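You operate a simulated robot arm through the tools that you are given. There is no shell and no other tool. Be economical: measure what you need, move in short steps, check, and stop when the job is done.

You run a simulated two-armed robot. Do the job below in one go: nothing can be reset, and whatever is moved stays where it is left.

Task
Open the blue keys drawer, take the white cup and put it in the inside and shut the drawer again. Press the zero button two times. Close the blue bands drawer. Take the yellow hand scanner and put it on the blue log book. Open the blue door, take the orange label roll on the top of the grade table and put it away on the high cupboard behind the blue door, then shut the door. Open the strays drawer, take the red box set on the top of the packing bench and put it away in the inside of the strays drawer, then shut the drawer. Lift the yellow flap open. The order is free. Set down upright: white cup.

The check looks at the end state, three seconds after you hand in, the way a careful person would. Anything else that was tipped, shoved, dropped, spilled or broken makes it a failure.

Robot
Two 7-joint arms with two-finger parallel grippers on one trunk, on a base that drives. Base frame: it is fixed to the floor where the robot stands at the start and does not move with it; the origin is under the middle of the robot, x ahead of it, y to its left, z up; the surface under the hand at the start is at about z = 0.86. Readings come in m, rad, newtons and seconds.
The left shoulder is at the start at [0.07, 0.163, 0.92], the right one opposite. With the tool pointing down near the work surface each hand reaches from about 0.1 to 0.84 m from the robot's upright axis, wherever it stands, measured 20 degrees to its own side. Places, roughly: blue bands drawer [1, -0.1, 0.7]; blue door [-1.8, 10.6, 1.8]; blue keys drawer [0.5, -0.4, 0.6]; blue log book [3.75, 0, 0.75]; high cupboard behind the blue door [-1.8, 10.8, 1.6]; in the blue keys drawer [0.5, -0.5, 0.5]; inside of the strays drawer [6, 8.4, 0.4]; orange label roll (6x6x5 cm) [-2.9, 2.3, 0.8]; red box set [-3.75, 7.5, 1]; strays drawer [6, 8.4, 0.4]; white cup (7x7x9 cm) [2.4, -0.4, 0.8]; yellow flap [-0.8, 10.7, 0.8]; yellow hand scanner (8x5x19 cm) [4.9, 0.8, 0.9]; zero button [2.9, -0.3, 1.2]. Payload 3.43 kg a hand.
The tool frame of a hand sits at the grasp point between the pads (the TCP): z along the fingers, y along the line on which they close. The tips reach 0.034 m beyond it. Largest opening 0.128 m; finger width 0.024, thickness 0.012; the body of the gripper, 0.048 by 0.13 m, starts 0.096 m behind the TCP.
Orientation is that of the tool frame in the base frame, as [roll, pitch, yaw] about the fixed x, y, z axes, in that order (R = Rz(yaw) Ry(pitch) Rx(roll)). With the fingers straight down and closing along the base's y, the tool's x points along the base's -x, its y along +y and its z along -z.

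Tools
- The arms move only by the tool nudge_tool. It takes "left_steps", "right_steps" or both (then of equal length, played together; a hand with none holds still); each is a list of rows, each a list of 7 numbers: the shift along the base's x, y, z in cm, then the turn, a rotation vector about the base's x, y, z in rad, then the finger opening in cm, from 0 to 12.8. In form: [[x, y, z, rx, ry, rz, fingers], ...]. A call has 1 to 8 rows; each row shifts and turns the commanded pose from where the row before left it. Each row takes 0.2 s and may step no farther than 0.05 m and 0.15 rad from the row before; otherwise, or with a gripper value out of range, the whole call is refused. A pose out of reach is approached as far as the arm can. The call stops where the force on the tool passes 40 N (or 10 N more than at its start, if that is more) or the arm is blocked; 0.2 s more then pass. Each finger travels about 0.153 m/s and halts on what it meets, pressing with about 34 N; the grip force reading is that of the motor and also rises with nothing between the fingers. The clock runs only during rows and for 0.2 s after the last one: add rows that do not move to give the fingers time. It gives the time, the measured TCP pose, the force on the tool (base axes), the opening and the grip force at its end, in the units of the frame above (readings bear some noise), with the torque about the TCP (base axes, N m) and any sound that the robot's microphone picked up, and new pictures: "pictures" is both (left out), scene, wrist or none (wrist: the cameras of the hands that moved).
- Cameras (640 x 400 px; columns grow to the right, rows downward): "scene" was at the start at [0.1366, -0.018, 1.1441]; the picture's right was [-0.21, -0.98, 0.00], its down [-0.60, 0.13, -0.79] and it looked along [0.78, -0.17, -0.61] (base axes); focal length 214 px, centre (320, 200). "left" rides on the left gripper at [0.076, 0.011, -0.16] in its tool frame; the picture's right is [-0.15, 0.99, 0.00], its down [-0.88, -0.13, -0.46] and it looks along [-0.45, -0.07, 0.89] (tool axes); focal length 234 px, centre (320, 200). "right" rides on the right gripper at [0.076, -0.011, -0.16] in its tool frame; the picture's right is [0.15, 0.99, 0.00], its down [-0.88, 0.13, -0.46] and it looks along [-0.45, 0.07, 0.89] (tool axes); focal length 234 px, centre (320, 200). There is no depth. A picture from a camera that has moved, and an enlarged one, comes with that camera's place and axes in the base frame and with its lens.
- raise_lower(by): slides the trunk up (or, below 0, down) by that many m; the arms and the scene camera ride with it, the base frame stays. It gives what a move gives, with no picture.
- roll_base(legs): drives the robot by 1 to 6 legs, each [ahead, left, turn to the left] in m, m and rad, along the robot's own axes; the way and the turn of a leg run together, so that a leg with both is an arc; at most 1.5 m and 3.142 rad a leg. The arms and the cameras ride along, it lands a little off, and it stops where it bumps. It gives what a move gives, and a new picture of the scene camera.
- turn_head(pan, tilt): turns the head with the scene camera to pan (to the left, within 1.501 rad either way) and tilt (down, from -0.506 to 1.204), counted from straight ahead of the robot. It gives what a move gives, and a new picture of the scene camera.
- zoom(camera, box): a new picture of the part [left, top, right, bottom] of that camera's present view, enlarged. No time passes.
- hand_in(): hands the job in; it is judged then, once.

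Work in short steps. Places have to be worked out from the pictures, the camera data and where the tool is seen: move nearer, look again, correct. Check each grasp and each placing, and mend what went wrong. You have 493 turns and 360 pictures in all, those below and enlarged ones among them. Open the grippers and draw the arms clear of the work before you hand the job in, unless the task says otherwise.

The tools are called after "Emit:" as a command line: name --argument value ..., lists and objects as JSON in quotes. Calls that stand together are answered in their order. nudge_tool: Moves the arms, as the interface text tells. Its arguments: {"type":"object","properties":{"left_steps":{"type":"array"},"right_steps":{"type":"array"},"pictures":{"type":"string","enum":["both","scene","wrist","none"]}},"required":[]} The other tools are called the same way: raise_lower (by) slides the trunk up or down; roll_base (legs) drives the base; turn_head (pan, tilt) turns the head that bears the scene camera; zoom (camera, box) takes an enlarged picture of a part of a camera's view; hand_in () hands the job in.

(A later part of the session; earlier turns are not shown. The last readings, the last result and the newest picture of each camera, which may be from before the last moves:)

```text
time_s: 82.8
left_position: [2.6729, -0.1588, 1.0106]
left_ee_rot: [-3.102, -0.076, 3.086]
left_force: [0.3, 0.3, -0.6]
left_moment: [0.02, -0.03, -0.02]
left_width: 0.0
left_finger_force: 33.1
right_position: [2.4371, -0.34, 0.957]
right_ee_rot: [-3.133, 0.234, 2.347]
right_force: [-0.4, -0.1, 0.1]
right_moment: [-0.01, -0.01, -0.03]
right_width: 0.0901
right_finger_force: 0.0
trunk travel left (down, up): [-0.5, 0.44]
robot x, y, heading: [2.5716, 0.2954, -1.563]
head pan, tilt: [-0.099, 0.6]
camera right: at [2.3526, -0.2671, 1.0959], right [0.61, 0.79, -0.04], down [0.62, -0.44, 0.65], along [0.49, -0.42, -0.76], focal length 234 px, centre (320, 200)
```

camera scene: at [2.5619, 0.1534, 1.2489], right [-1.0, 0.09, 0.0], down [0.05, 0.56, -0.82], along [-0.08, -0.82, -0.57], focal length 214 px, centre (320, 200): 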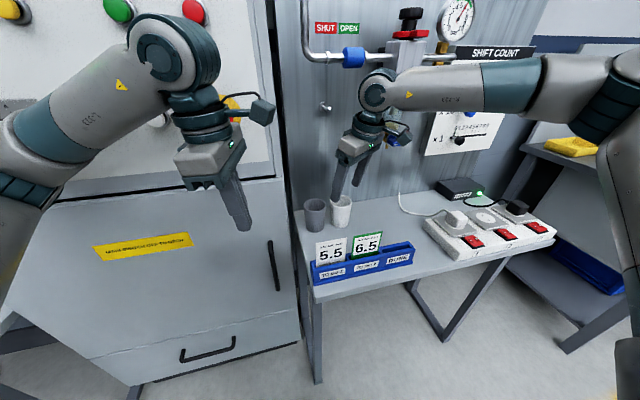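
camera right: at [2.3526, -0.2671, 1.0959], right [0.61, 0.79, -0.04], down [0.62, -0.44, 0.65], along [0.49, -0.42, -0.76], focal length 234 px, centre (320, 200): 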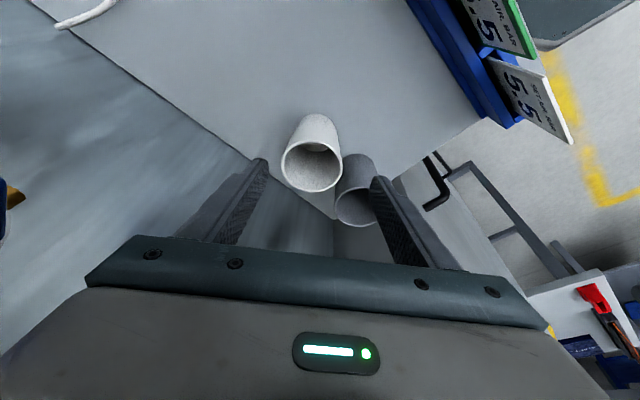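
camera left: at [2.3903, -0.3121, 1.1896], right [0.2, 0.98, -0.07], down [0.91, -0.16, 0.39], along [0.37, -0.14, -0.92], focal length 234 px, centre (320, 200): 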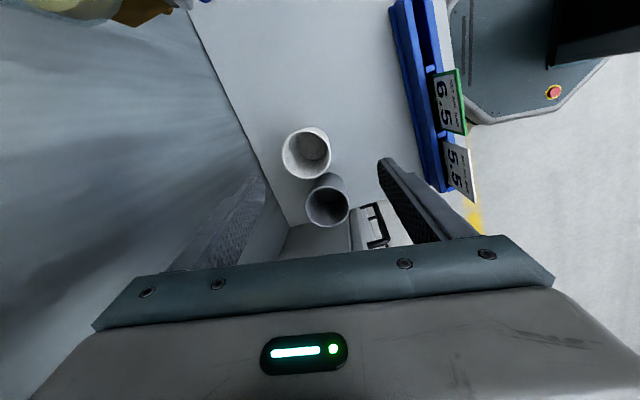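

White rim centre at about (2.463, -0.38). I descend along the tool axis halfway with 8.6 cm opening and recheck clearance to the grey cup.

Emit:
nudge_tool --right_steps '[[0.5, -1.3, -2.5, 0, 0, 0, 8.6], [0.5, -0.8, -2.5, 0, 0, 0, 8.6], [0.4, -0.5, -2, 0, 0, 0, 8.6]]' --pictures "both"

Emit:
zoom --camera "scene" --box '[270, 90, 430, 290]'

```text
time_s: 83.6
left_position: [2.6731, -0.1597, 1.01]
left_ee_rot: [-3.104, -0.078, 3.086]
left_force: [-1.1, -0.1, 1.0]
left_moment: [0.02, 0.0, -0.07]
left_width: 0.0001
left_finger_force: 33.1
right_position: [2.4386, -0.3571, 0.8889]
right_ee_rot: [-3.134, 0.234, 2.346]
right_force: [-0.2, -0.7, -0.3]
right_moment: [-0.01, -0.03, -0.03]
right_width: 0.0859
right_finger_force: 0.1
right hand out of reach, approached as far as the arm can: row 2, 3
trunk travel left (down, up): [-0.5, 0.44]
robot x, y, heading: [2.5679, 0.2935, -1.563]
head pan, tilt: [-0.099, 0.6]
camera scene: at [2.5613, 0.1534, 1.2488], right [-1.0, 0.09, 0.0], down [0.05, 0.56, -0.82], along [-0.08, -0.82, -0.57], focal length 214 px, centre (320, 200)
camera right: at [2.3526, -0.2841, 1.0261], right [0.61, 0.79, -0.04], down [0.62, -0.44, 0.65], along [0.49, -0.42, -0.76], focal length 234 px, centre (320, 200)
```

scene: 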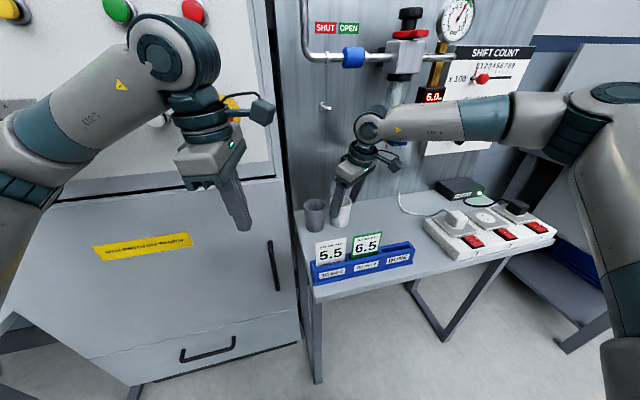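
right: 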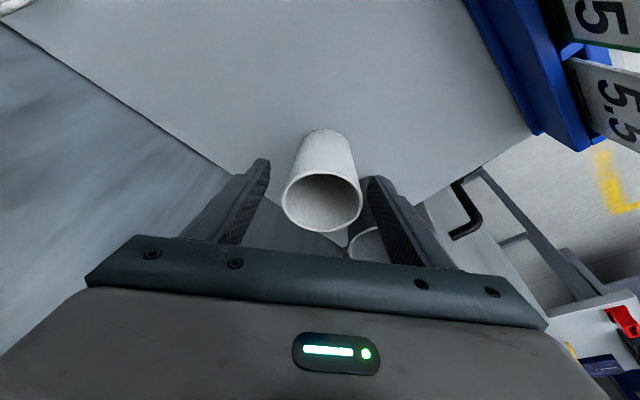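

```text
2.00 times, centred on (350, 190) of scene
camera zoom: at [2.5613, 0.1534, 1.2488], right [-1.0, 0.09, 0.0], down [0.05, 0.56, -0.82], along [-0.08, -0.82, -0.57], focal length 429 px, centre (260, 220)
```

zoom: 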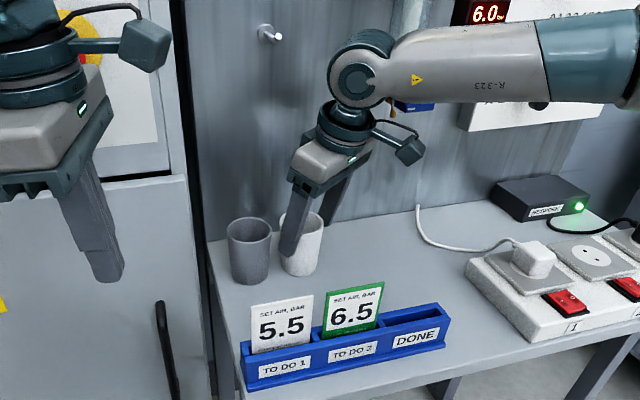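

Aligned along the closing line but 2–3 cm short in x; the arm is at its inward limit, so I use the base for that small shift.

Emit:
roll_base --legs '[[0.02, 0.025, 0]]'

Emit:
nudge_tool --right_steps '[[0, 0, -1.5, 0, 0, 0, 8.6]]' --pictures "wrist"

```text
time_s: 84.4
left_position: [2.6977, -0.1797, 1.0098]
left_ee_rot: [-3.102, -0.076, 3.084]
left_force: [-0.2, -0.9, 0.2]
left_moment: [0.02, 0.04, 0.0]
left_width: 0.0
left_finger_force: 32.7
right_position: [2.4629, -0.3754, 0.8894]
right_ee_rot: [-3.133, 0.233, 2.347]
right_force: [0.0, -0.8, -0.1]
right_moment: [0.03, -0.01, -0.01]
right_width: 0.0862
right_finger_force: 0.1
trunk travel left (down, up): [-0.5, 0.44]
robot x, y, heading: [2.5931, 0.2716, -1.561]
head pan, tilt: [-0.099, 0.6]
camera scene: at [2.586, 0.1346, 1.2489], right [-1.0, 0.09, 0.0], down [0.05, 0.56, -0.82], along [-0.08, -0.82, -0.57], focal length 214 px, centre (320, 200)
```

scene: 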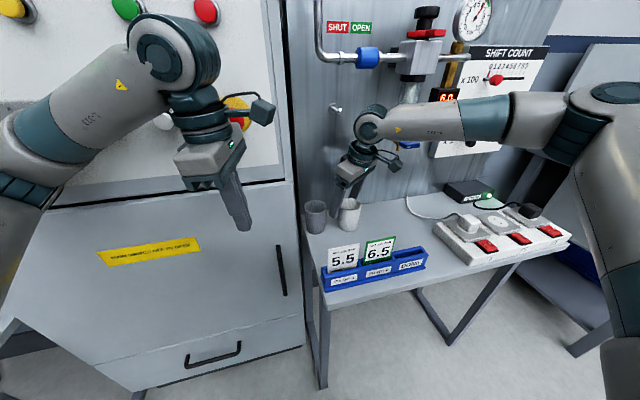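

```text
time_s: 84.8
left_position: [2.6963, -0.1793, 1.0106]
left_ee_rot: [-3.101, -0.074, 3.082]
left_force: [0.4, -0.2, 0.1]
left_moment: [0.01, -0.03, -0.03]
left_width: 0.0002
left_finger_force: 32.9
right_position: [2.4596, -0.374, 0.8748]
right_ee_rot: [-3.132, 0.239, 2.344]
right_force: [-0.1, -0.1, -0.5]
right_moment: [-0.02, -0.01, -0.02]
right_width: 0.086
right_finger_force: 0.0
trunk travel left (down, up): [-0.5, 0.44]
robot x, y, heading: [2.5941, 0.2725, -1.564]
head pan, tilt: [-0.099, 0.6]
camera right: at [2.3735, -0.3018, 1.0121], right [0.61, 0.79, -0.04], down [0.62, -0.44, 0.65], along [0.5, -0.42, -0.76], focal length 234 px, centre (320, 200)
```

right: 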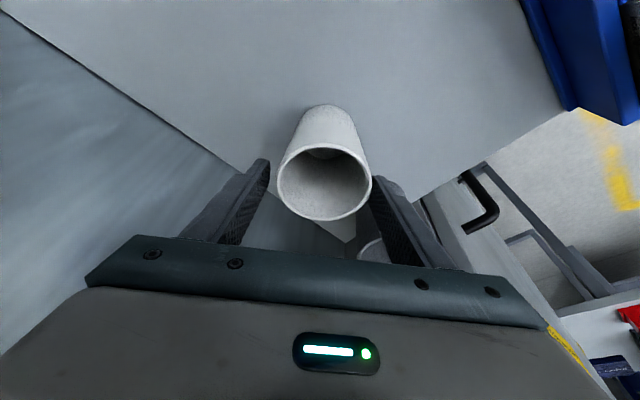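

Rim lies between the fingertips, just right of centre. A tiny shift and then down along the tool axis.

Emit:
nudge_tool --right_steps '[[0.3, 0.25, 0, 0, 0, 0, 8.8], [0.3, -0.3, -2, 0, 0, 0, 8.8], [0.3, -0.3, -2, 0, 0, 0, 8.8], [0.2, -0.2, -1.5, 0, 0, 0, 8.8]]' --pictures "wrist"

```text
time_s: 85.9
left_position: [2.6961, -0.1772, 1.0119]
left_ee_rot: [-3.1, -0.076, 3.084]
left_force: [-1.0, -0.7, -0.1]
left_moment: [-0.01, -0.06, -0.01]
left_width: 0.0
left_finger_force: 32.9
right_position: [2.4539, -0.3687, 0.8368]
right_ee_rot: [-3.129, 0.26, 2.345]
right_force: [-3.6, 9.5, 23.8]
right_moment: [1.21, -0.68, 0.68]
right_width: 0.0903
right_finger_force: 1.5
right hand out of reach, approached as far as the arm can: row 1, 2, 3, 4
trunk travel left (down, up): [-0.5, 0.44]
robot x, y, heading: [2.5954, 0.275, -1.566]
head pan, tilt: [-0.099, 0.6]
stopped in row 4 (right hand): the force on the tool passed its limit at 47 N (the readings are from after the stop); the commanded pose is now the measured one
camera right: at [2.3663, -0.2934, 0.9709], right [0.61, 0.79, -0.05], down [0.61, -0.43, 0.67], along [0.5, -0.44, -0.74], focal length 234 px, centre (320, 200)
```

right: 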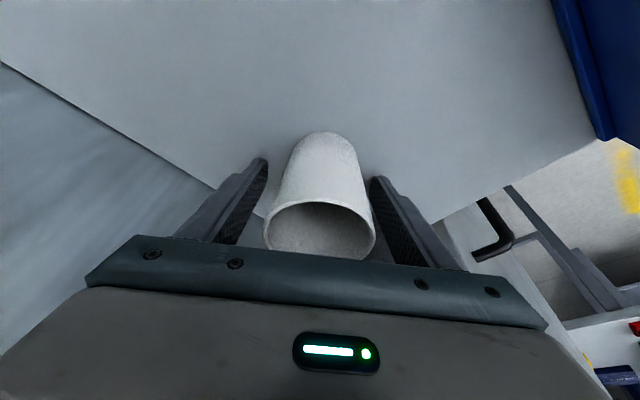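

Some upward force: I check in the scene whether a finger touches the grey cup.

Emit:
zoom --camera "scene" --box '[270, 130, 430, 250]'

Emit:
zoom --camera "right" --box '[220, 110, 460, 260]'

```text
3.33 times, centred on (350, 190) of scene
camera zoom: at [2.5845, 0.1379, 1.2494], right [-1.0, 0.09, 0.0], down [0.05, 0.56, -0.83], along [-0.08, -0.82, -0.56], focal length 715 px, centre (220, 233)
```

zoom: 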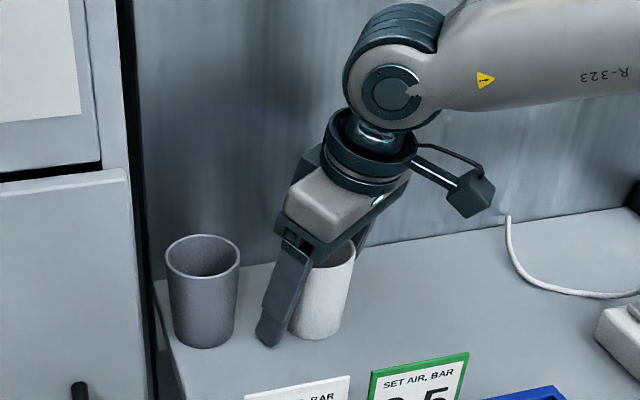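

```text
2.67 times, centred on (340, 185) of right
camera zoom: at [2.3663, -0.2934, 0.9709], right [0.61, 0.79, -0.05], down [0.61, -0.43, 0.67], along [0.5, -0.44, -0.74], focal length 624 px, centre (267, 240)
```

zoom: 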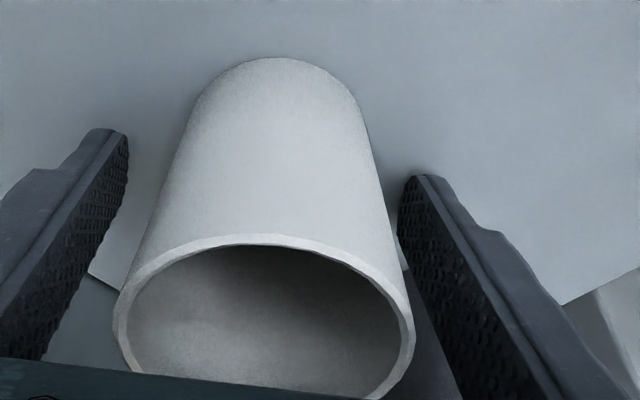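

The fingers straddle only the white cup; the palm nears its rim (table is higher than I assumed). I lift 1 cm and close.

Emit:
nudge_tool --right_steps '[[0, 0, 1, 0, 0, 0, 8.8], [0, 0, 0.5, 0, 0, 0, 7], [0, 0, 0, 0, 0, 0, 5], [0, 0, 0, 0, 0, 0, 4], [0, 0, 0, 0, 0, 0, 3], [0, 0, 0, 0, 0, 0, 3]]' --pictures "wrist"

```text
time_s: 87.3
left_position: [2.6962, -0.1784, 1.0108]
left_ee_rot: [-3.102, -0.078, 3.085]
left_force: [0.1, 0.0, 1.1]
left_moment: [-0.01, 0.0, 0.03]
left_width: 0.0001
left_finger_force: 33.3
right_position: [2.453, -0.3705, 0.8469]
right_ee_rot: [-3.13, 0.253, 2.343]
right_force: [-0.2, -0.4, 0.4]
right_moment: [0.0, 0.02, 0.0]
right_width: 0.0642
right_finger_force: 34.0
trunk travel left (down, up): [-0.5, 0.44]
robot x, y, heading: [2.5935, 0.2725, -1.563]
head pan, tilt: [-0.099, 0.6]
camera right: at [2.3673, -0.296, 0.9829], right [0.61, 0.79, -0.05], down [0.61, -0.43, 0.66], along [0.5, -0.43, -0.75], focal length 234 px, centre (320, 200)
```

right: 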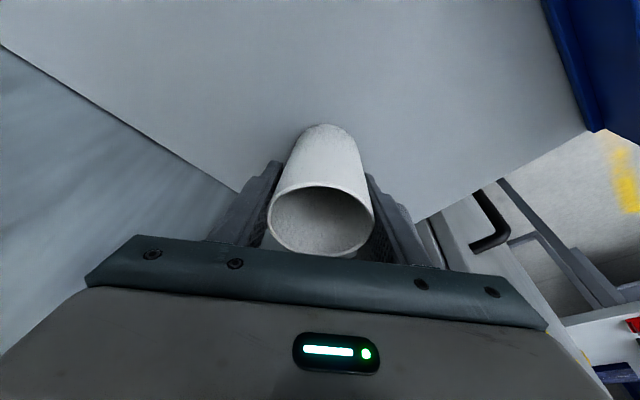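

Cup gripped (6.4 cm). I lift it, easing away from the wall.

Emit:
nudge_tool --right_steps '[[0, 0, 2, 0, 0, 0, 3], [-0.5, 1, 3, 0, 0, 0, 3], [-0.5, 1.5, 4, 0, 0, 0, 3], [-0.5, 1.5, 4, 0, 0, 0, 3], [-0.5, 2, 4, 0, 0, 0, 3], [-0.5, 2, 2, 0, 0, 0, 3]]' --pictures "both"

```text
time_s: 88.7
left_position: [2.6975, -0.1776, 1.0095]
left_ee_rot: [-3.102, -0.077, 3.085]
left_force: [0.2, -0.2, -0.5]
left_moment: [-0.02, -0.02, 0.0]
left_width: 0.0001
left_finger_force: 33.1
right_position: [2.4325, -0.2893, 1.0358]
right_ee_rot: [-3.132, 0.252, 2.346]
right_force: [0.0, 0.8, -1.0]
right_moment: [-0.06, 0.0, 0.01]
right_width: 0.0643
right_finger_force: 34.1
trunk travel left (down, up): [-0.5, 0.44]
robot x, y, heading: [2.593, 0.2779, -1.568]
head pan, tilt: [-0.099, 0.6]
camera scene: at [2.5856, 0.1356, 1.2489], right [-1.0, 0.09, 0.0], down [0.05, 0.56, -0.83], along [-0.08, -0.82, -0.56], focal length 214 px, centre (320, 200)
camera right: at [2.3451, -0.216, 1.1711], right [0.61, 0.79, -0.05], down [0.61, -0.43, 0.66], along [0.5, -0.43, -0.75], focal length 234 px, centre (320, 200)
```

scene: 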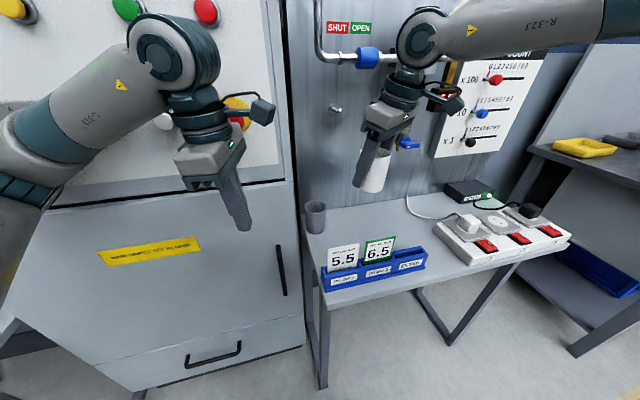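
right: 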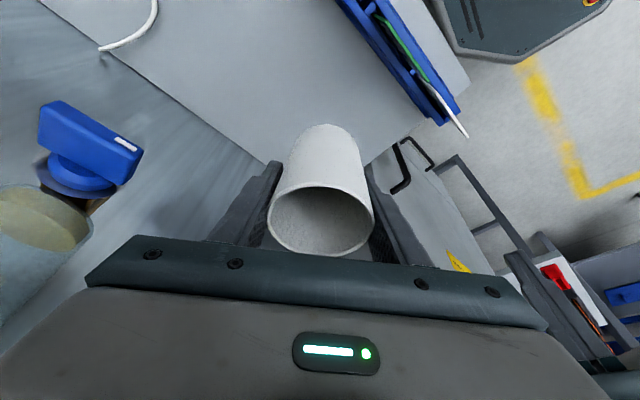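

Cup is up. I back off 0.3 m and tilt the view to the control panel to find the zero button, which I can press now with the left hand.

Emit:
roll_base --legs '[[-0.3, 0, 0]]'

Emit:
nudge_tool --left_steps '[[0, 4, 0, -0.15, 0, 0, 0], [0, 4, 0, -0.15, 0, 0, 0], [0, 2, 0, -0.15, 0, 0, 0], [0, 0, 0, -0.15, 0, 0, 0], [0, 0, 0, -0.15, 0, 0, 0]]' --pictures "none"

Emit:
nudge_tool --left_steps '[[0, 0, 0, -0.15, 0, 0, 0], [0, 0, 0, -0.15, 0, 0, 0], [0, 0, 0, -0.15, 0, 0, 0], [0, 0, 0, -0.15, 0, 0, 0], [0, 0, 0, -0.15, 0, 0, 0]]' --pictures "none"

Emit:
turn_head --pan 0.3 --tilt 0.1

```text
time_s: 90.8
left_position: [2.6951, 0.119, 1.0108]
left_ee_rot: [-3.103, -0.077, 3.082]
left_force: [0.3, -0.1, 0.1]
left_moment: [0.0, -0.01, -0.02]
left_width: 0.0001
left_finger_force: 32.8
right_position: [2.4289, 0.0078, 1.0363]
right_ee_rot: [-3.129, 0.254, 2.343]
right_force: [-0.1, -0.2, -0.2]
right_moment: [0.01, -0.03, 0.01]
right_width: 0.0641
right_finger_force: 33.9
trunk travel left (down, up): [-0.5, 0.44]
robot x, y, heading: [2.5875, 0.5733, -1.564]
head pan, tilt: [-0.099, 0.6]
camera scene: at [2.5838, 0.4338, 1.249], right [-1.0, 0.09, 0.0], down [0.05, 0.56, -0.83], along [-0.08, -0.82, -0.56], focal length 214 px, centre (320, 200)
```

scene: 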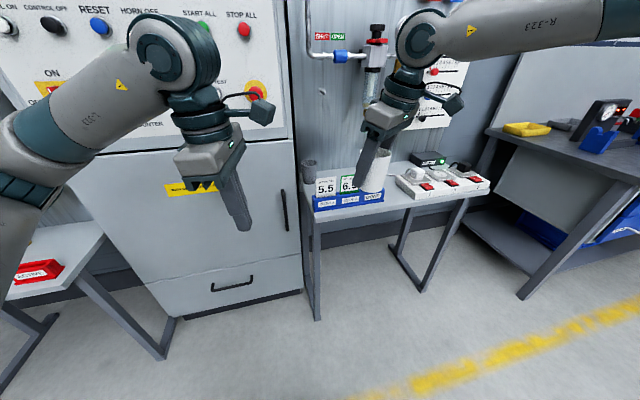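

```text
time_s: 92.0
left_position: [2.6556, 0.1721, 1.0681]
left_ee_rot: [-2.352, -0.017, 3.047]
left_force: [-0.1, -0.9, 0.6]
left_moment: [0.0, -0.02, 0.05]
left_width: 0.0
left_finger_force: 33.0
left hand out of reach, approached as far as the arm can: row 3, 4, 5
right_position: [2.4302, 0.0081, 1.0358]
right_ee_rot: [-3.132, 0.254, 2.345]
right_force: [1.0, 0.1, 0.1]
right_moment: [-0.01, -0.01, 0.04]
right_width: 0.0641
right_finger_force: 33.8
trunk travel left (down, up): [-0.5, 0.44]
robot x, y, heading: [2.5919, 0.5698, -1.564]
head pan, tilt: [-0.099, 0.6]
```

```text
time_s: 93.2
left_position: [2.5734, 0.1118, 1.141]
left_ee_rot: [-1.605, 0.054, 3.063]
left_force: [-0.3, 0.3, 0.5]
left_moment: [-0.01, 0.02, 0.0]
left_width: 0.0
left_finger_force: 32.4
left hand out of reach, approached as far as the arm can: row 1, 2, 3, 4, 5
right_position: [2.4277, 0.0079, 1.0355]
right_ee_rot: [-3.132, 0.256, 2.342]
right_force: [0.3, 0.1, -0.6]
right_moment: [-0.02, -0.01, -0.02]
right_width: 0.0643
right_finger_force: 34.2
trunk travel left (down, up): [-0.5, 0.44]
robot x, y, heading: [2.5919, 0.5687, -1.565]
head pan, tilt: [-0.099, 0.6]
```

```text
time_s: 94.1
left_position: [2.5743, 0.1107, 1.1389]
left_ee_rot: [-1.611, 0.053, 3.064]
left_force: [1.0, 0.3, 0.2]
left_moment: [0.0, 0.02, 0.04]
left_width: 0.0003
left_finger_force: 33.2
right_position: [2.4296, 0.0066, 1.0353]
right_ee_rot: [-3.13, 0.253, 2.344]
right_force: [-0.2, -0.2, -0.3]
right_moment: [-0.02, 0.0, 0.01]
right_width: 0.0643
right_finger_force: 33.6
trunk travel left (down, up): [-0.5, 0.44]
robot x, y, heading: [2.5907, 0.5705, -1.561]
head pan, tilt: [0.3, 0.099]
camera scene: at [2.6196, 0.4334, 1.295], right [-0.95, -0.3, 0.0], down [-0.03, 0.1, -0.99], along [0.3, -0.95, -0.1], focal length 214 px, centre (320, 200)
```

scene: 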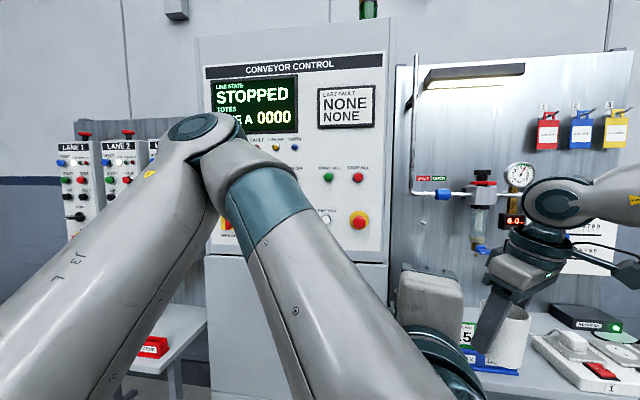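

The E-stop looks fine. The left hand got crowded near the cup; I move it outward (+x), toward the zero button's column.

Emit:
nudge_tool --left_steps '[[4.5, 0, 1, 0, 0, 0, 0], [4.5, 0, 1, 0, 0, 0, 0], [4.5, 0, 1, 0, 0, 0, 0], [4.5, 0, 1, 0, 0, 0, 0], [4.5, 0, 1, 0, 0, 0, 0], [4.5, 0, 0, 0, 0, 0, 0], [2, 0, 0, 0, 0, 0, 0]]' --pictures "both"

```text
time_s: 95.7
left_position: [2.8201, 0.059, 1.2428]
left_ee_rot: [-1.608, 0.052, 3.059]
left_force: [-0.3, -0.1, -0.7]
left_moment: [0.0, 0.02, 0.01]
left_width: 0.0001
left_finger_force: 33.0
left hand out of reach, approached as far as the arm can: row 1, 2, 3, 4, 5, 6
right_position: [2.4297, 0.0069, 1.0344]
right_ee_rot: [-3.129, 0.252, 2.343]
right_force: [0.1, -0.2, -1.0]
right_moment: [0.02, -0.01, 0.01]
right_width: 0.0639
right_finger_force: 34.0
trunk travel left (down, up): [-0.5, 0.44]
robot x, y, heading: [2.5919, 0.5696, -1.561]
head pan, tilt: [0.3, 0.099]
camera scene: at [2.6203, 0.4329, 1.295], right [-0.95, -0.3, 0.0], down [-0.03, 0.1, -0.99], along [0.3, -0.95, -0.1], focal length 214 px, centre (320, 200)
camera left: at [2.7565, 0.2237, 1.2339], right [0.2, 0.02, -0.98], down [0.91, 0.38, 0.19], along [0.37, -0.93, 0.06], focal length 234 px, centre (320, 200)
```

scene: 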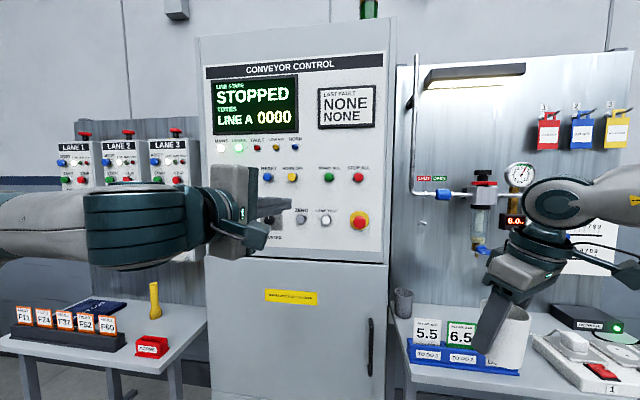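
left: 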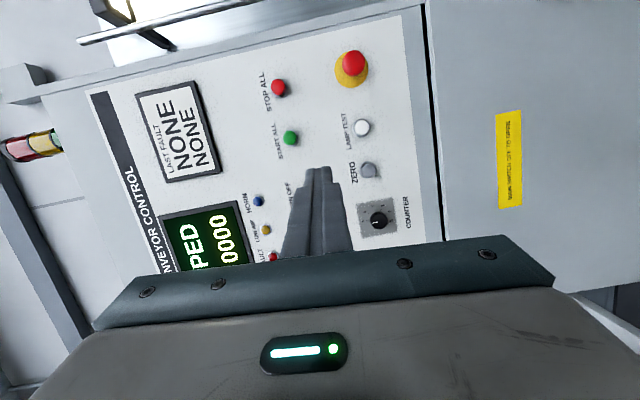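

Zero is the grey button right of "counter". It triangulates to about x 2.88–2.90, z≈1.16. I align the fist's tip with it.

Emit:
nudge_tool --left_steps '[[4, 0, -2, 0, 0, 0, 0], [3.5, 0, -3, 0, 0, 0, 0], [0, -2, -3, 0, 0, 0, 0], [0, -4, 0, 0, 0, 0, 0]]' --pictures "both"

```text
time_s: 96.7
left_position: [2.9035, -0.0232, 1.1811]
left_ee_rot: [-1.608, 0.054, 3.063]
left_force: [0.7, 0.0, 1.0]
left_moment: [0.02, 0.01, -0.03]
left_width: 0.0
left_finger_force: 33.7
left hand out of reach, approached as far as the arm can: row 1, 2, 3
right_position: [2.4301, 0.0061, 1.0355]
right_ee_rot: [-3.131, 0.252, 2.344]
right_force: [0.4, -0.3, -1.2]
right_moment: [-0.01, 0.01, 0.02]
right_width: 0.064
right_finger_force: 33.9
trunk travel left (down, up): [-0.5, 0.44]
robot x, y, heading: [2.5903, 0.5692, -1.564]
head pan, tilt: [0.3, 0.099]
camera scene: at [2.6203, 0.4321, 1.2949], right [-0.95, -0.3, 0.0], down [-0.03, 0.1, -0.99], along [0.3, -0.95, -0.1], focal length 214 px, centre (320, 200)
camera left: at [2.8389, 0.1428, 1.1704], right [0.2, 0.02, -0.98], down [0.9, 0.38, 0.19], along [0.38, -0.92, 0.06], focal length 234 px, centre (320, 200)
```

scene: 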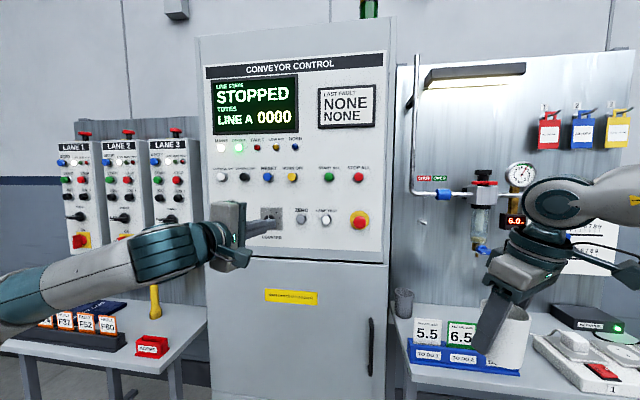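
left: 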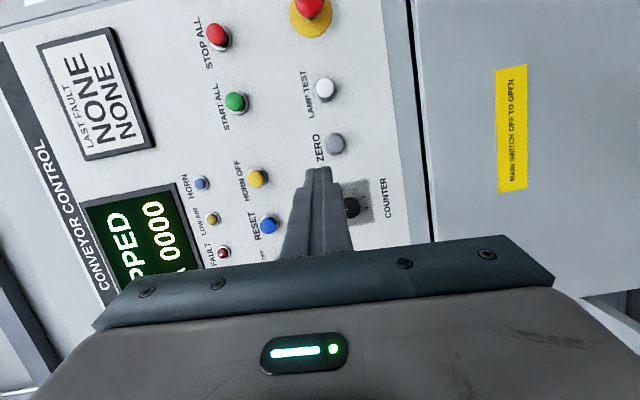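

Zero refined: about (2.905, -0.24, 1.156). I drop 2.4 cm and approach to 6 cm before it.

Emit:
nudge_tool --left_steps '[[0.4, -2, -2.4, 0, 0, 0, 0], [0, -4, 0, 0, 0, 0, 0], [0, -4, 0, 0, 0, 0, 0]]' --pictures "both"

Emit:
zoom --camera "scene" --box '[220, 170, 380, 270]'

```text
time_s: 97.5
left_position: [2.9052, -0.1205, 1.1545]
left_ee_rot: [-1.608, 0.054, 3.062]
left_force: [0.0, -0.1, -0.3]
left_moment: [-0.01, -0.01, 0.03]
left_width: 0.0
left_finger_force: 32.4
right_position: [2.4304, 0.0061, 1.0342]
right_ee_rot: [-3.129, 0.252, 2.344]
right_force: [-0.3, -0.5, -0.7]
right_moment: [0.04, 0.02, 0.03]
right_width: 0.0641
right_finger_force: 33.9
trunk travel left (down, up): [-0.5, 0.44]
robot x, y, heading: [2.5909, 0.5741, -1.57]
head pan, tilt: [0.3, 0.099]
camera scene: at [2.6198, 0.4319, 1.2949], right [-0.95, -0.3, 0.0], down [-0.03, 0.1, -0.99], along [0.3, -0.95, -0.1], focal length 214 px, centre (320, 200)
camera left: at [2.8409, 0.0449, 1.1439], right [0.2, 0.02, -0.98], down [0.9, 0.38, 0.19], along [0.38, -0.92, 0.06], focal length 234 px, centre (320, 200)
```

scene: 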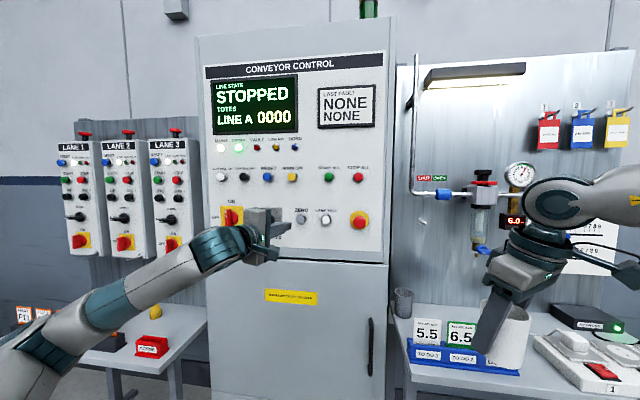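
left: 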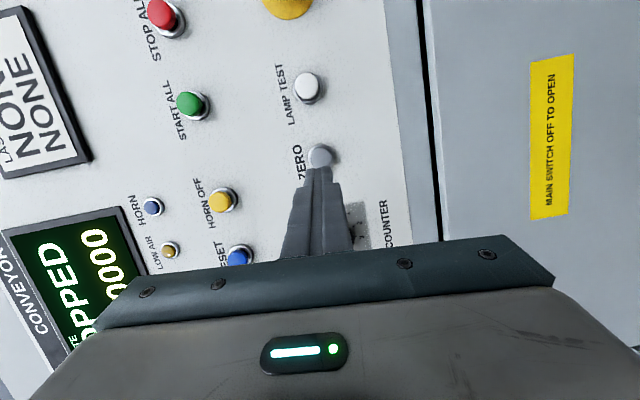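

```text
4.00 times, centred on (300, 220) of scene
camera zoom: at [2.6198, 0.4319, 1.2949], right [-0.95, -0.3, 0.0], down [-0.03, 0.1, -0.99], along [0.3, -0.95, -0.1], focal length 858 px, centre (400, 120)
```

zoom: 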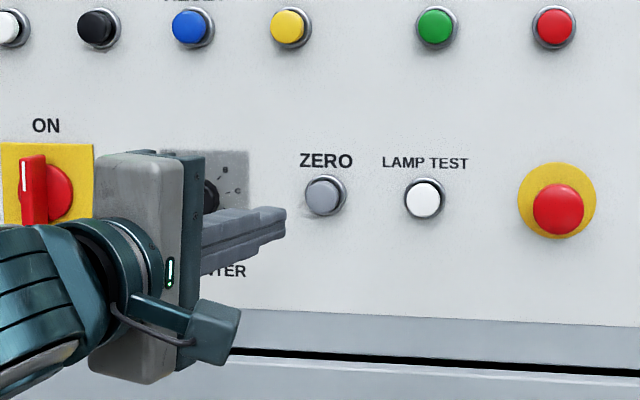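

Aligned within a few millimetres. I advance to the button and press slowly, watching force and sound.

Emit:
nudge_tool --left_steps '[[0, -3, -0.2, 0, 0, 0, 0], [0, -3, 0, 0, 0, 0, 0], [0, -1, 0, 0, 0, 0, 0], [0, -0.5, 0, 0, 0, 0, 0]]' --pictures "wrist"

```text
time_s: 98.5
left_position: [2.903, -0.195, 1.1529]
left_ee_rot: [-1.607, 0.053, 3.062]
left_force: [-0.8, -0.3, -0.8]
left_moment: [-0.01, 0.01, 0.01]
left_width: 0.0001
left_finger_force: 32.9
right_position: [2.4302, 0.0074, 1.0359]
right_ee_rot: [-3.13, 0.253, 2.344]
right_force: [-0.8, -0.4, -1.0]
right_moment: [0.01, 0.02, 0.0]
right_width: 0.064
right_finger_force: 34.2
trunk travel left (down, up): [-0.5, 0.44]
robot x, y, heading: [2.5915, 0.5727, -1.564]
head pan, tilt: [0.3, 0.099]
camera left: at [2.8384, -0.0302, 1.1429], right [0.2, 0.02, -0.98], down [0.91, 0.38, 0.19], along [0.38, -0.93, 0.06], focal length 234 px, centre (320, 200)
```

left: 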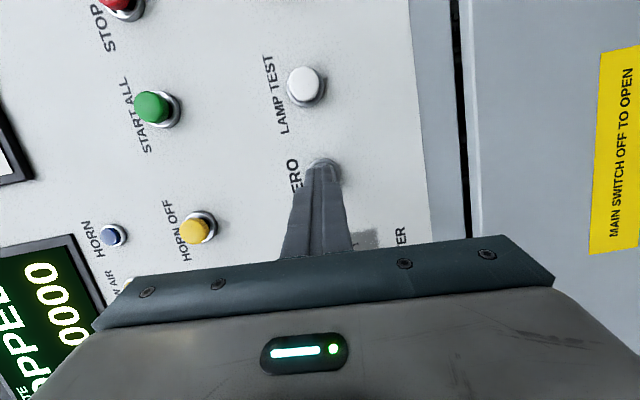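

Fingertip is over the button, no contact yet. I press in further small steps.

Emit:
nudge_tool --left_steps '[[0, -0.5, 0, 0, 0, 0, 0], [0, -0.5, 0, 0, 0, 0, 0], [0, -0.5, 0, 0, 0, 0, 0]]' --pictures "none"

```text
time_s: 99.3
left_position: [2.9031, -0.2092, 1.1529]
left_ee_rot: [-1.607, 0.053, 3.061]
left_force: [0.1, -0.2, -0.4]
left_moment: [0.0, 0.02, 0.03]
left_width: 0.0004
left_finger_force: 33.2
right_position: [2.4299, 0.0072, 1.035]
right_ee_rot: [-3.129, 0.253, 2.344]
right_force: [0.7, 0.2, -0.6]
right_moment: [-0.01, 0.01, -0.01]
right_width: 0.0641
right_finger_force: 34.0
trunk travel left (down, up): [-0.5, 0.44]
robot x, y, heading: [2.5948, 0.5706, -1.568]
head pan, tilt: [0.3, 0.099]
```

Emit:
nudge_tool --left_steps '[[0, -0.5, 0, 0, 0, 0, 0], [0, -0.5, 0, 0, 0, 0, 0], [0, -0.4, 0, 0, 0, 0, 0]]' --pictures "wrist"

```text
time_s: 100.1
left_position: [2.9036, -0.2238, 1.154]
left_ee_rot: [-1.606, 0.054, 3.062]
left_force: [-1.2, 1.3, -0.1]
left_moment: [0.0, -0.03, 0.0]
left_width: 0.0
left_finger_force: 33.2
right_position: [2.429, 0.0068, 1.0356]
right_ee_rot: [-3.128, 0.254, 2.342]
right_force: [0.6, -0.3, -1.0]
right_moment: [0.02, -0.04, -0.04]
right_width: 0.064
right_finger_force: 34.2
trunk travel left (down, up): [-0.5, 0.44]
robot x, y, heading: [2.5878, 0.5699, -1.572]
head pan, tilt: [0.3, 0.099]
camera left: at [2.8397, -0.0571, 1.1443], right [0.2, 0.02, -0.98], down [0.91, 0.38, 0.19], along [0.37, -0.93, 0.06], focal length 234 px, centre (320, 200)
```

left: 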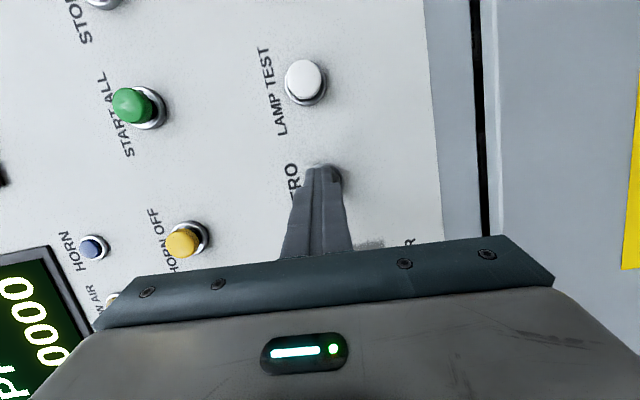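

Close to touching; I drop 3 mm and keep pressing.

Emit:
nudge_tool --left_steps '[[0, -0.3, -0.3, 0, 0, 0, 0], [0, -0.4, 0, 0, 0, 0, 0], [0, -0.4, 0, 0, 0, 0, 0]]' --pictures "none"

```text
time_s: 100.9
left_position: [2.9027, -0.2338, 1.1506]
left_ee_rot: [-1.606, 0.051, 3.062]
left_force: [0.7, 3.6, -0.6]
left_moment: [0.02, 0.01, 0.05]
left_width: 0.0
left_finger_force: 32.6
right_position: [2.4295, 0.0079, 1.0355]
right_ee_rot: [-3.131, 0.253, 2.344]
right_force: [0.5, -0.4, -0.3]
right_moment: [0.02, -0.02, 0.02]
right_width: 0.0642
right_finger_force: 33.9
trunk travel left (down, up): [-0.5, 0.44]
robot x, y, heading: [2.5909, 0.5738, -1.566]
head pan, tilt: [0.3, 0.099]
heard: click
```

Click heard — first press. I retreat 2.5 cm and press again by the same way.

Emit:
nudge_tool --left_steps '[[0, 1.5, 0, 0, 0, 0, 0], [0, 1, 0, 0, 0, 0, 0], [0, 0, 0, 0, 0, 0, 0], [0, 0, 0, 0, 0, 0, 0]]' --pictures "wrist"

Emit:
nudge_tool --left_steps '[[0, -1, 0, 0, 0, 0, 0], [0, -1, 0, 0, 0, 0, 0], [0, -0.5, 0, 0, 0, 0, 0]]' --pictures "none"

```text
time_s: 101.9
left_position: [2.9037, -0.2069, 1.1511]
left_ee_rot: [-1.607, 0.053, 3.063]
left_force: [0.2, 0.3, -0.5]
left_moment: [-0.03, -0.02, -0.04]
left_width: 0.0
left_finger_force: 33.0
right_position: [2.4296, 0.0068, 1.0366]
right_ee_rot: [-3.13, 0.253, 2.345]
right_force: [-0.6, -0.8, -0.8]
right_moment: [0.02, 0.01, -0.04]
right_width: 0.064
right_finger_force: 34.4
trunk travel left (down, up): [-0.5, 0.44]
robot x, y, heading: [2.5907, 0.5709, -1.567]
head pan, tilt: [0.3, 0.099]
camera left: at [2.8398, -0.0426, 1.1409], right [0.2, 0.02, -0.98], down [0.91, 0.38, 0.19], along [0.38, -0.93, 0.06], focal length 234 px, centre (320, 200)
```

left: 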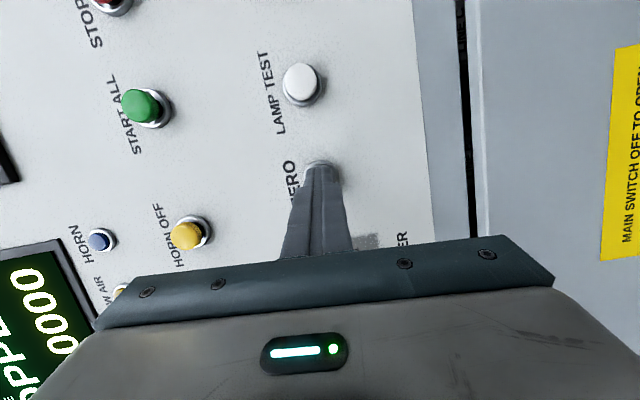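

```text
time_s: 102.7
left_position: [2.9033, -0.2326, 1.152]
left_ee_rot: [-1.607, 0.05, 3.062]
left_force: [1.3, 4.1, -1.8]
left_moment: [0.06, -0.01, 0.05]
left_width: 0.0002
left_finger_force: 33.0
right_position: [2.4301, 0.0077, 1.0353]
right_ee_rot: [-3.129, 0.253, 2.344]
right_force: [-0.8, -0.2, -0.5]
right_moment: [0.02, 0.0, 0.02]
right_width: 0.0638
right_finger_force: 34.3
trunk travel left (down, up): [-0.5, 0.44]
robot x, y, heading: [2.5903, 0.5709, -1.567]
head pan, tilt: [0.3, 0.099]
heard: click
```

Second click. I draw the left hand back from the panel.

Emit:
nudge_tool --left_steps '[[0, 3, 0, 0, 0, 0, 0], [0, 4, 0, 0, 0, 0, 0], [0, 4, 0, 0, 0, 0, 0], [0, 4, 0, 0, 0, 0, 0], [0, 4, 0, 0, 0, 0, 0]]' --pictures "scene"

```text
time_s: 103.9
left_position: [2.9064, -0.0401, 1.1517]
left_ee_rot: [-1.607, 0.051, 3.061]
left_force: [-0.5, 0.7, 0.5]
left_moment: [0.02, -0.02, 0.01]
left_width: 0.0001
left_finger_force: 33.0
right_position: [2.4301, 0.0081, 1.0358]
right_ee_rot: [-3.129, 0.254, 2.344]
right_force: [-0.1, 0.3, 0.1]
right_moment: [-0.05, -0.03, 0.0]
right_width: 0.0637
right_finger_force: 33.7
trunk travel left (down, up): [-0.5, 0.44]
robot x, y, heading: [2.592, 0.5737, -1.563]
head pan, tilt: [0.3, 0.099]
camera scene: at [2.62, 0.4344, 1.2952], right [-0.95, -0.3, 0.0], down [-0.03, 0.09, -1.0], along [0.3, -0.95, -0.1], focal length 214 px, centre (320, 200)
```

scene: 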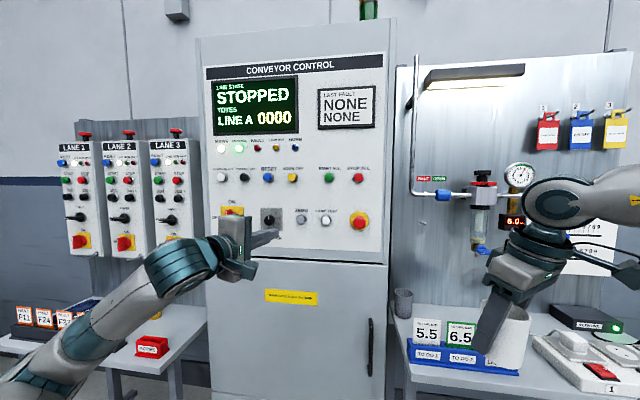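

Now back to the keys drawer: I tuck the left hand a bit and strafe right along the aisle.

Emit:
nudge_tool --left_steps '[[0, 4, 1, 0, 0, 0, 0], [0, 4, 1, 0, 0, 0, 0], [0, 4, 1, 0, 0, 0, 0]]' --pictures "none"

Emit:
roll_base --legs '[[-0.1, -1.2, 0], [0, -0.75, 0]]'

Emit:
turn_head --pan -0.1 --tilt 0.8

```text
time_s: 104.7
left_position: [2.9187, 0.0501, 1.2054]
left_ee_rot: [-1.61, 0.053, 3.059]
left_force: [0.6, 0.5, -0.8]
left_moment: [0.01, 0.0, 0.0]
left_width: 0.0
left_finger_force: 32.9
left hand out of reach, approached as far as the arm can: row 2, 3
right_position: [2.429, 0.0079, 1.0352]
right_ee_rot: [-3.131, 0.254, 2.346]
right_force: [0.8, 0.2, -0.5]
right_moment: [-0.02, 0.02, 0.02]
right_width: 0.064
right_finger_force: 34.2
trunk travel left (down, up): [-0.5, 0.44]
robot x, y, heading: [2.5928, 0.5775, -1.565]
head pan, tilt: [0.3, 0.099]
```

```text
time_s: 114.5
left_position: [0.9463, 0.1386, 1.2047]
left_ee_rot: [-1.609, 0.053, 3.043]
left_force: [-0.2, 0.0, 0.1]
left_moment: [-0.02, 0.01, -0.05]
left_width: 0.0
left_finger_force: 33.1
right_position: [0.4551, 0.106, 1.0348]
right_ee_rot: [-3.129, 0.253, 2.324]
right_force: [0.3, 0.2, -1.0]
right_moment: [-0.05, -0.02, 0.01]
right_width: 0.0644
right_finger_force: 33.7
trunk travel left (down, up): [-0.5, 0.44]
robot x, y, heading: [0.6233, 0.6696, -1.58]
head pan, tilt: [0.3, 0.099]
camera scene: at [0.6531, 0.5291, 1.2951], right [-0.96, -0.28, 0.0], down [-0.03, 0.1, -0.99], along [0.28, -0.95, -0.1], focal length 214 px, centre (320, 200)
```

scene: 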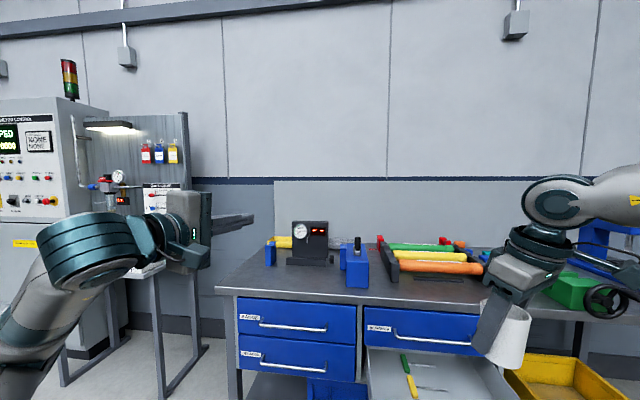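

```text
time_s: 115.6
left_position: [0.9447, 0.1398, 1.2047]
left_ee_rot: [-1.611, 0.052, 3.045]
left_force: [0.0, -0.4, -0.5]
left_moment: [-0.01, -0.02, 0.02]
left_width: 0.0
left_finger_force: 33.1
right_position: [0.4563, 0.1058, 1.035]
right_ee_rot: [-3.13, 0.254, 2.326]
right_force: [-0.1, -0.5, 0.1]
right_moment: [0.01, -0.01, -0.03]
right_width: 0.0643
right_finger_force: 34.2
trunk travel left (down, up): [-0.5, 0.44]
robot x, y, heading: [0.6236, 0.6662, -1.583]
head pan, tilt: [-0.099, 0.799]
camera scene: at [0.6183, 0.5371, 1.2321], right [-0.99, 0.11, 0.0], down [0.08, 0.71, -0.7], along [-0.08, -0.69, -0.72], focal length 214 px, centre (320, 200)
```

scene: 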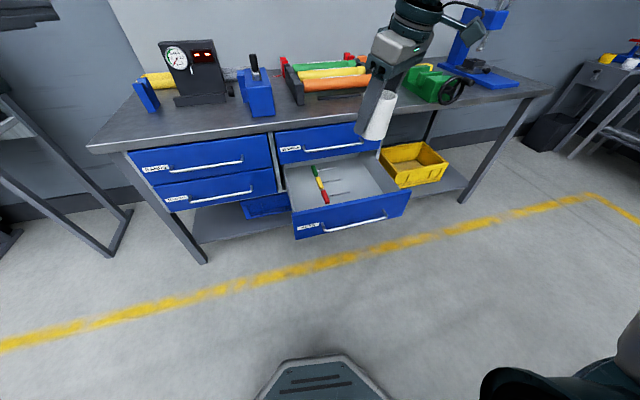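

The drawer interior spans about x 0.2–0.64 with the blades ending near x 0.43, so the cup goes to about (0.32, -0.11). I drive there.

Emit:
roll_base --legs '[[0.21, -0.13, 0.012]]'

Emit:
turn_head --pan -0.3 --tilt 0.9

```text
time_s: 117.4
left_position: [0.825, -0.0647, 1.2039]
left_ee_rot: [-1.609, 0.052, 3.062]
left_force: [-0.3, -0.1, 0.0]
left_moment: [-0.01, 0.0, -0.01]
left_width: 0.0
left_finger_force: 33.0
right_position: [0.3378, -0.1066, 1.0353]
right_ee_rot: [-3.131, 0.252, 2.346]
right_force: [0.8, -0.7, -0.3]
right_moment: [0.03, -0.04, 0.0]
right_width: 0.0637
right_finger_force: 34.5
trunk travel left (down, up): [-0.5, 0.44]
robot x, y, heading: [0.4967, 0.4559, -1.559]
head pan, tilt: [-0.099, 0.799]
camera scene: at [0.4912, 0.327, 1.232], right [-1.0, 0.09, 0.0], down [0.07, 0.71, -0.7], along [-0.06, -0.69, -0.72], focal length 214 px, centre (320, 200)
```

scene: 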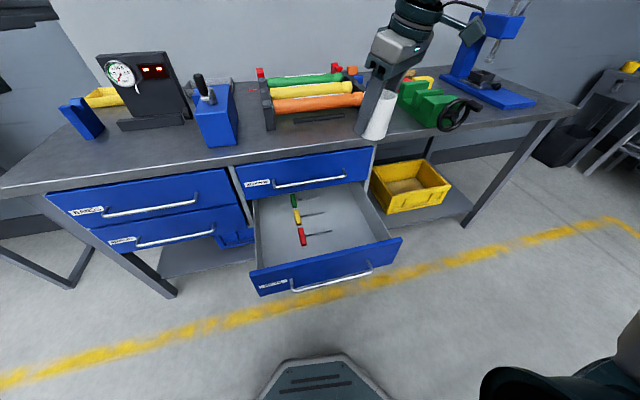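

```text
time_s: 118.1
left_position: [0.827, -0.0636, 1.2038]
left_ee_rot: [-1.61, 0.053, 3.061]
left_force: [-0.2, -0.3, 0.1]
left_moment: [0.0, 0.02, 0.03]
left_width: 0.0003
left_finger_force: 33.3
right_position: [0.3365, -0.1059, 1.0362]
right_ee_rot: [-3.13, 0.253, 2.345]
right_force: [-0.1, 0.1, -0.4]
right_moment: [0.0, 0.0, -0.01]
right_width: 0.064
right_finger_force: 34.4
trunk travel left (down, up): [-0.5, 0.44]
robot x, y, heading: [0.4953, 0.4589, -1.563]
head pan, tilt: [-0.3, 0.901]
camera scene: at [0.4773, 0.3359, 1.2242], right [-0.96, 0.29, 0.0], down [0.23, 0.75, -0.62], along [-0.18, -0.59, -0.78], focal length 214 px, centre (320, 200)
```

scene: 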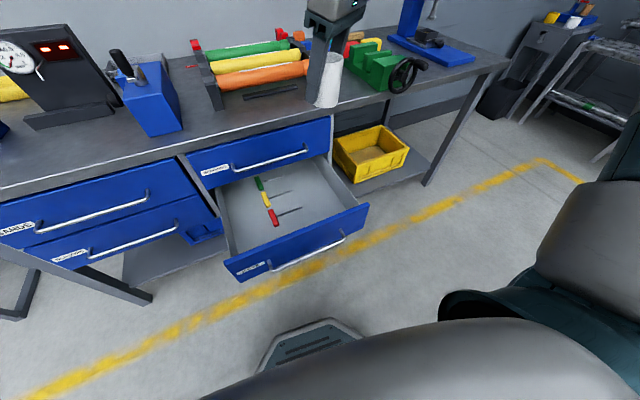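

The bench edge is at y≈-0.2. I ease the hand 2 cm toward me for clearance, then lower the trunk 0.38.

Emit:
nudge_tool --right_steps '[[0, 2, 0, 0, 0, 0, 3]]' --pictures "none"

Emit:
raise_lower --by -0.37

Emit:
turn_head --pan -0.25 --tilt 0.7

Emit:
nudge_tool --right_steps '[[0, 0, -0.5, 0, 0, 0, 3]]' --pictures "wrist"

```text
time_s: 118.5
left_position: [0.8266, -0.0634, 1.2058]
left_ee_rot: [-1.608, 0.052, 3.06]
left_force: [-0.5, 0.1, 0.4]
left_moment: [-0.01, 0.0, -0.04]
left_width: 0.0
left_finger_force: 33.2
right_position: [0.3378, -0.0868, 1.0352]
right_ee_rot: [-3.132, 0.254, 2.346]
right_force: [-0.4, 0.5, 0.2]
right_moment: [-0.02, 0.03, 0.03]
right_width: 0.064
right_finger_force: 34.1
trunk travel left (down, up): [-0.5, 0.44]
robot x, y, heading: [0.4951, 0.4603, -1.566]
head pan, tilt: [-0.3, 0.901]
```

```text
time_s: 122.1
left_position: [0.8263, -0.0647, 0.8355]
left_ee_rot: [-1.609, 0.053, 3.06]
left_force: [0.5, -0.1, 0.8]
left_moment: [-0.01, 0.01, 0.0]
left_width: 0.0
left_finger_force: 33.4
right_position: [0.3377, -0.0866, 0.6647]
right_ee_rot: [-3.13, 0.252, 2.345]
right_force: [-0.7, -0.2, -0.5]
right_moment: [0.01, 0.02, 0.01]
right_width: 0.0639
right_finger_force: 34.2
trunk travel left (down, up): [-0.13, 0.81]
robot x, y, heading: [0.496, 0.4607, -1.561]
head pan, tilt: [-0.3, 0.901]
```

```text
time_s: 122.8
left_position: [0.8258, -0.064, 0.8345]
left_ee_rot: [-1.609, 0.053, 3.062]
left_force: [0.9, -0.1, -0.6]
left_moment: [-0.05, 0.01, -0.01]
left_width: 0.0
left_finger_force: 33.2
right_position: [0.3377, -0.0879, 0.6642]
right_ee_rot: [-3.129, 0.254, 2.345]
right_force: [0.1, 0.3, -0.7]
right_moment: [0.01, 0.01, -0.03]
right_width: 0.0638
right_finger_force: 34.1
trunk travel left (down, up): [-0.13, 0.81]
robot x, y, heading: [0.4988, 0.4583, -1.566]
head pan, tilt: [-0.25, 0.7]
camera scene: at [0.4785, 0.3256, 0.8702], right [-0.97, 0.24, 0.0], down [0.15, 0.63, -0.76], along [-0.18, -0.74, -0.64], focal length 214 px, centre (320, 200)
```

scene: 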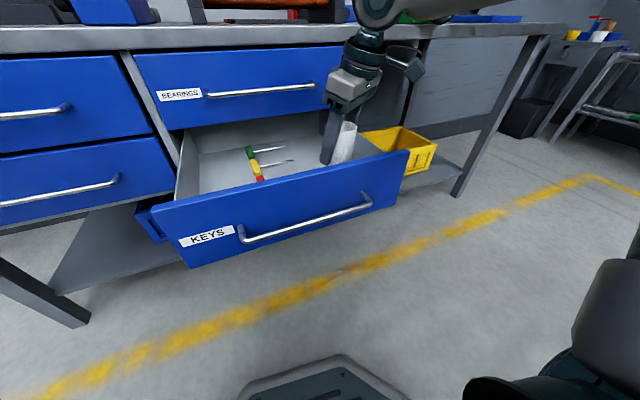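

```text
time_s: 123.2
left_position: [0.8265, -0.0641, 0.8354]
left_ee_rot: [-1.61, 0.05, 3.062]
left_force: [0.3, 0.3, 0.1]
left_moment: [-0.03, -0.02, 0.01]
left_width: 0.0001
left_finger_force: 32.4
right_position: [0.3374, -0.0881, 0.6613]
right_ee_rot: [-3.13, 0.254, 2.347]
right_force: [0.8, -0.8, -0.4]
right_moment: [0.01, 0.01, -0.04]
right_width: 0.064
right_finger_force: 33.6
trunk travel left (down, up): [-0.13, 0.81]
robot x, y, heading: [0.4976, 0.4578, -1.561]
head pan, tilt: [-0.25, 0.7]
camera right: at [0.2513, -0.0128, 0.7954], right [0.61, 0.79, -0.05], down [0.61, -0.43, 0.66], along [0.5, -0.43, -0.75], focal length 234 px, centre (320, 200)
```

right: 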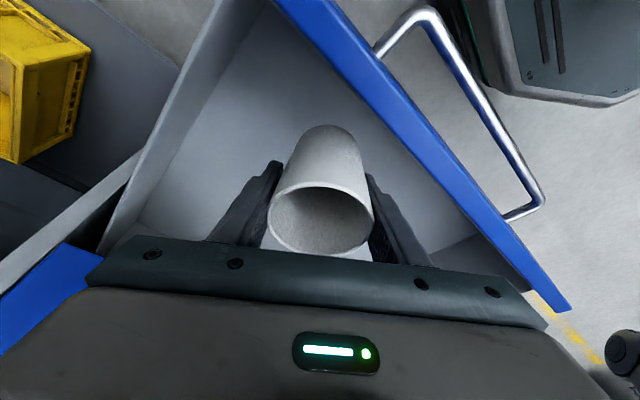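

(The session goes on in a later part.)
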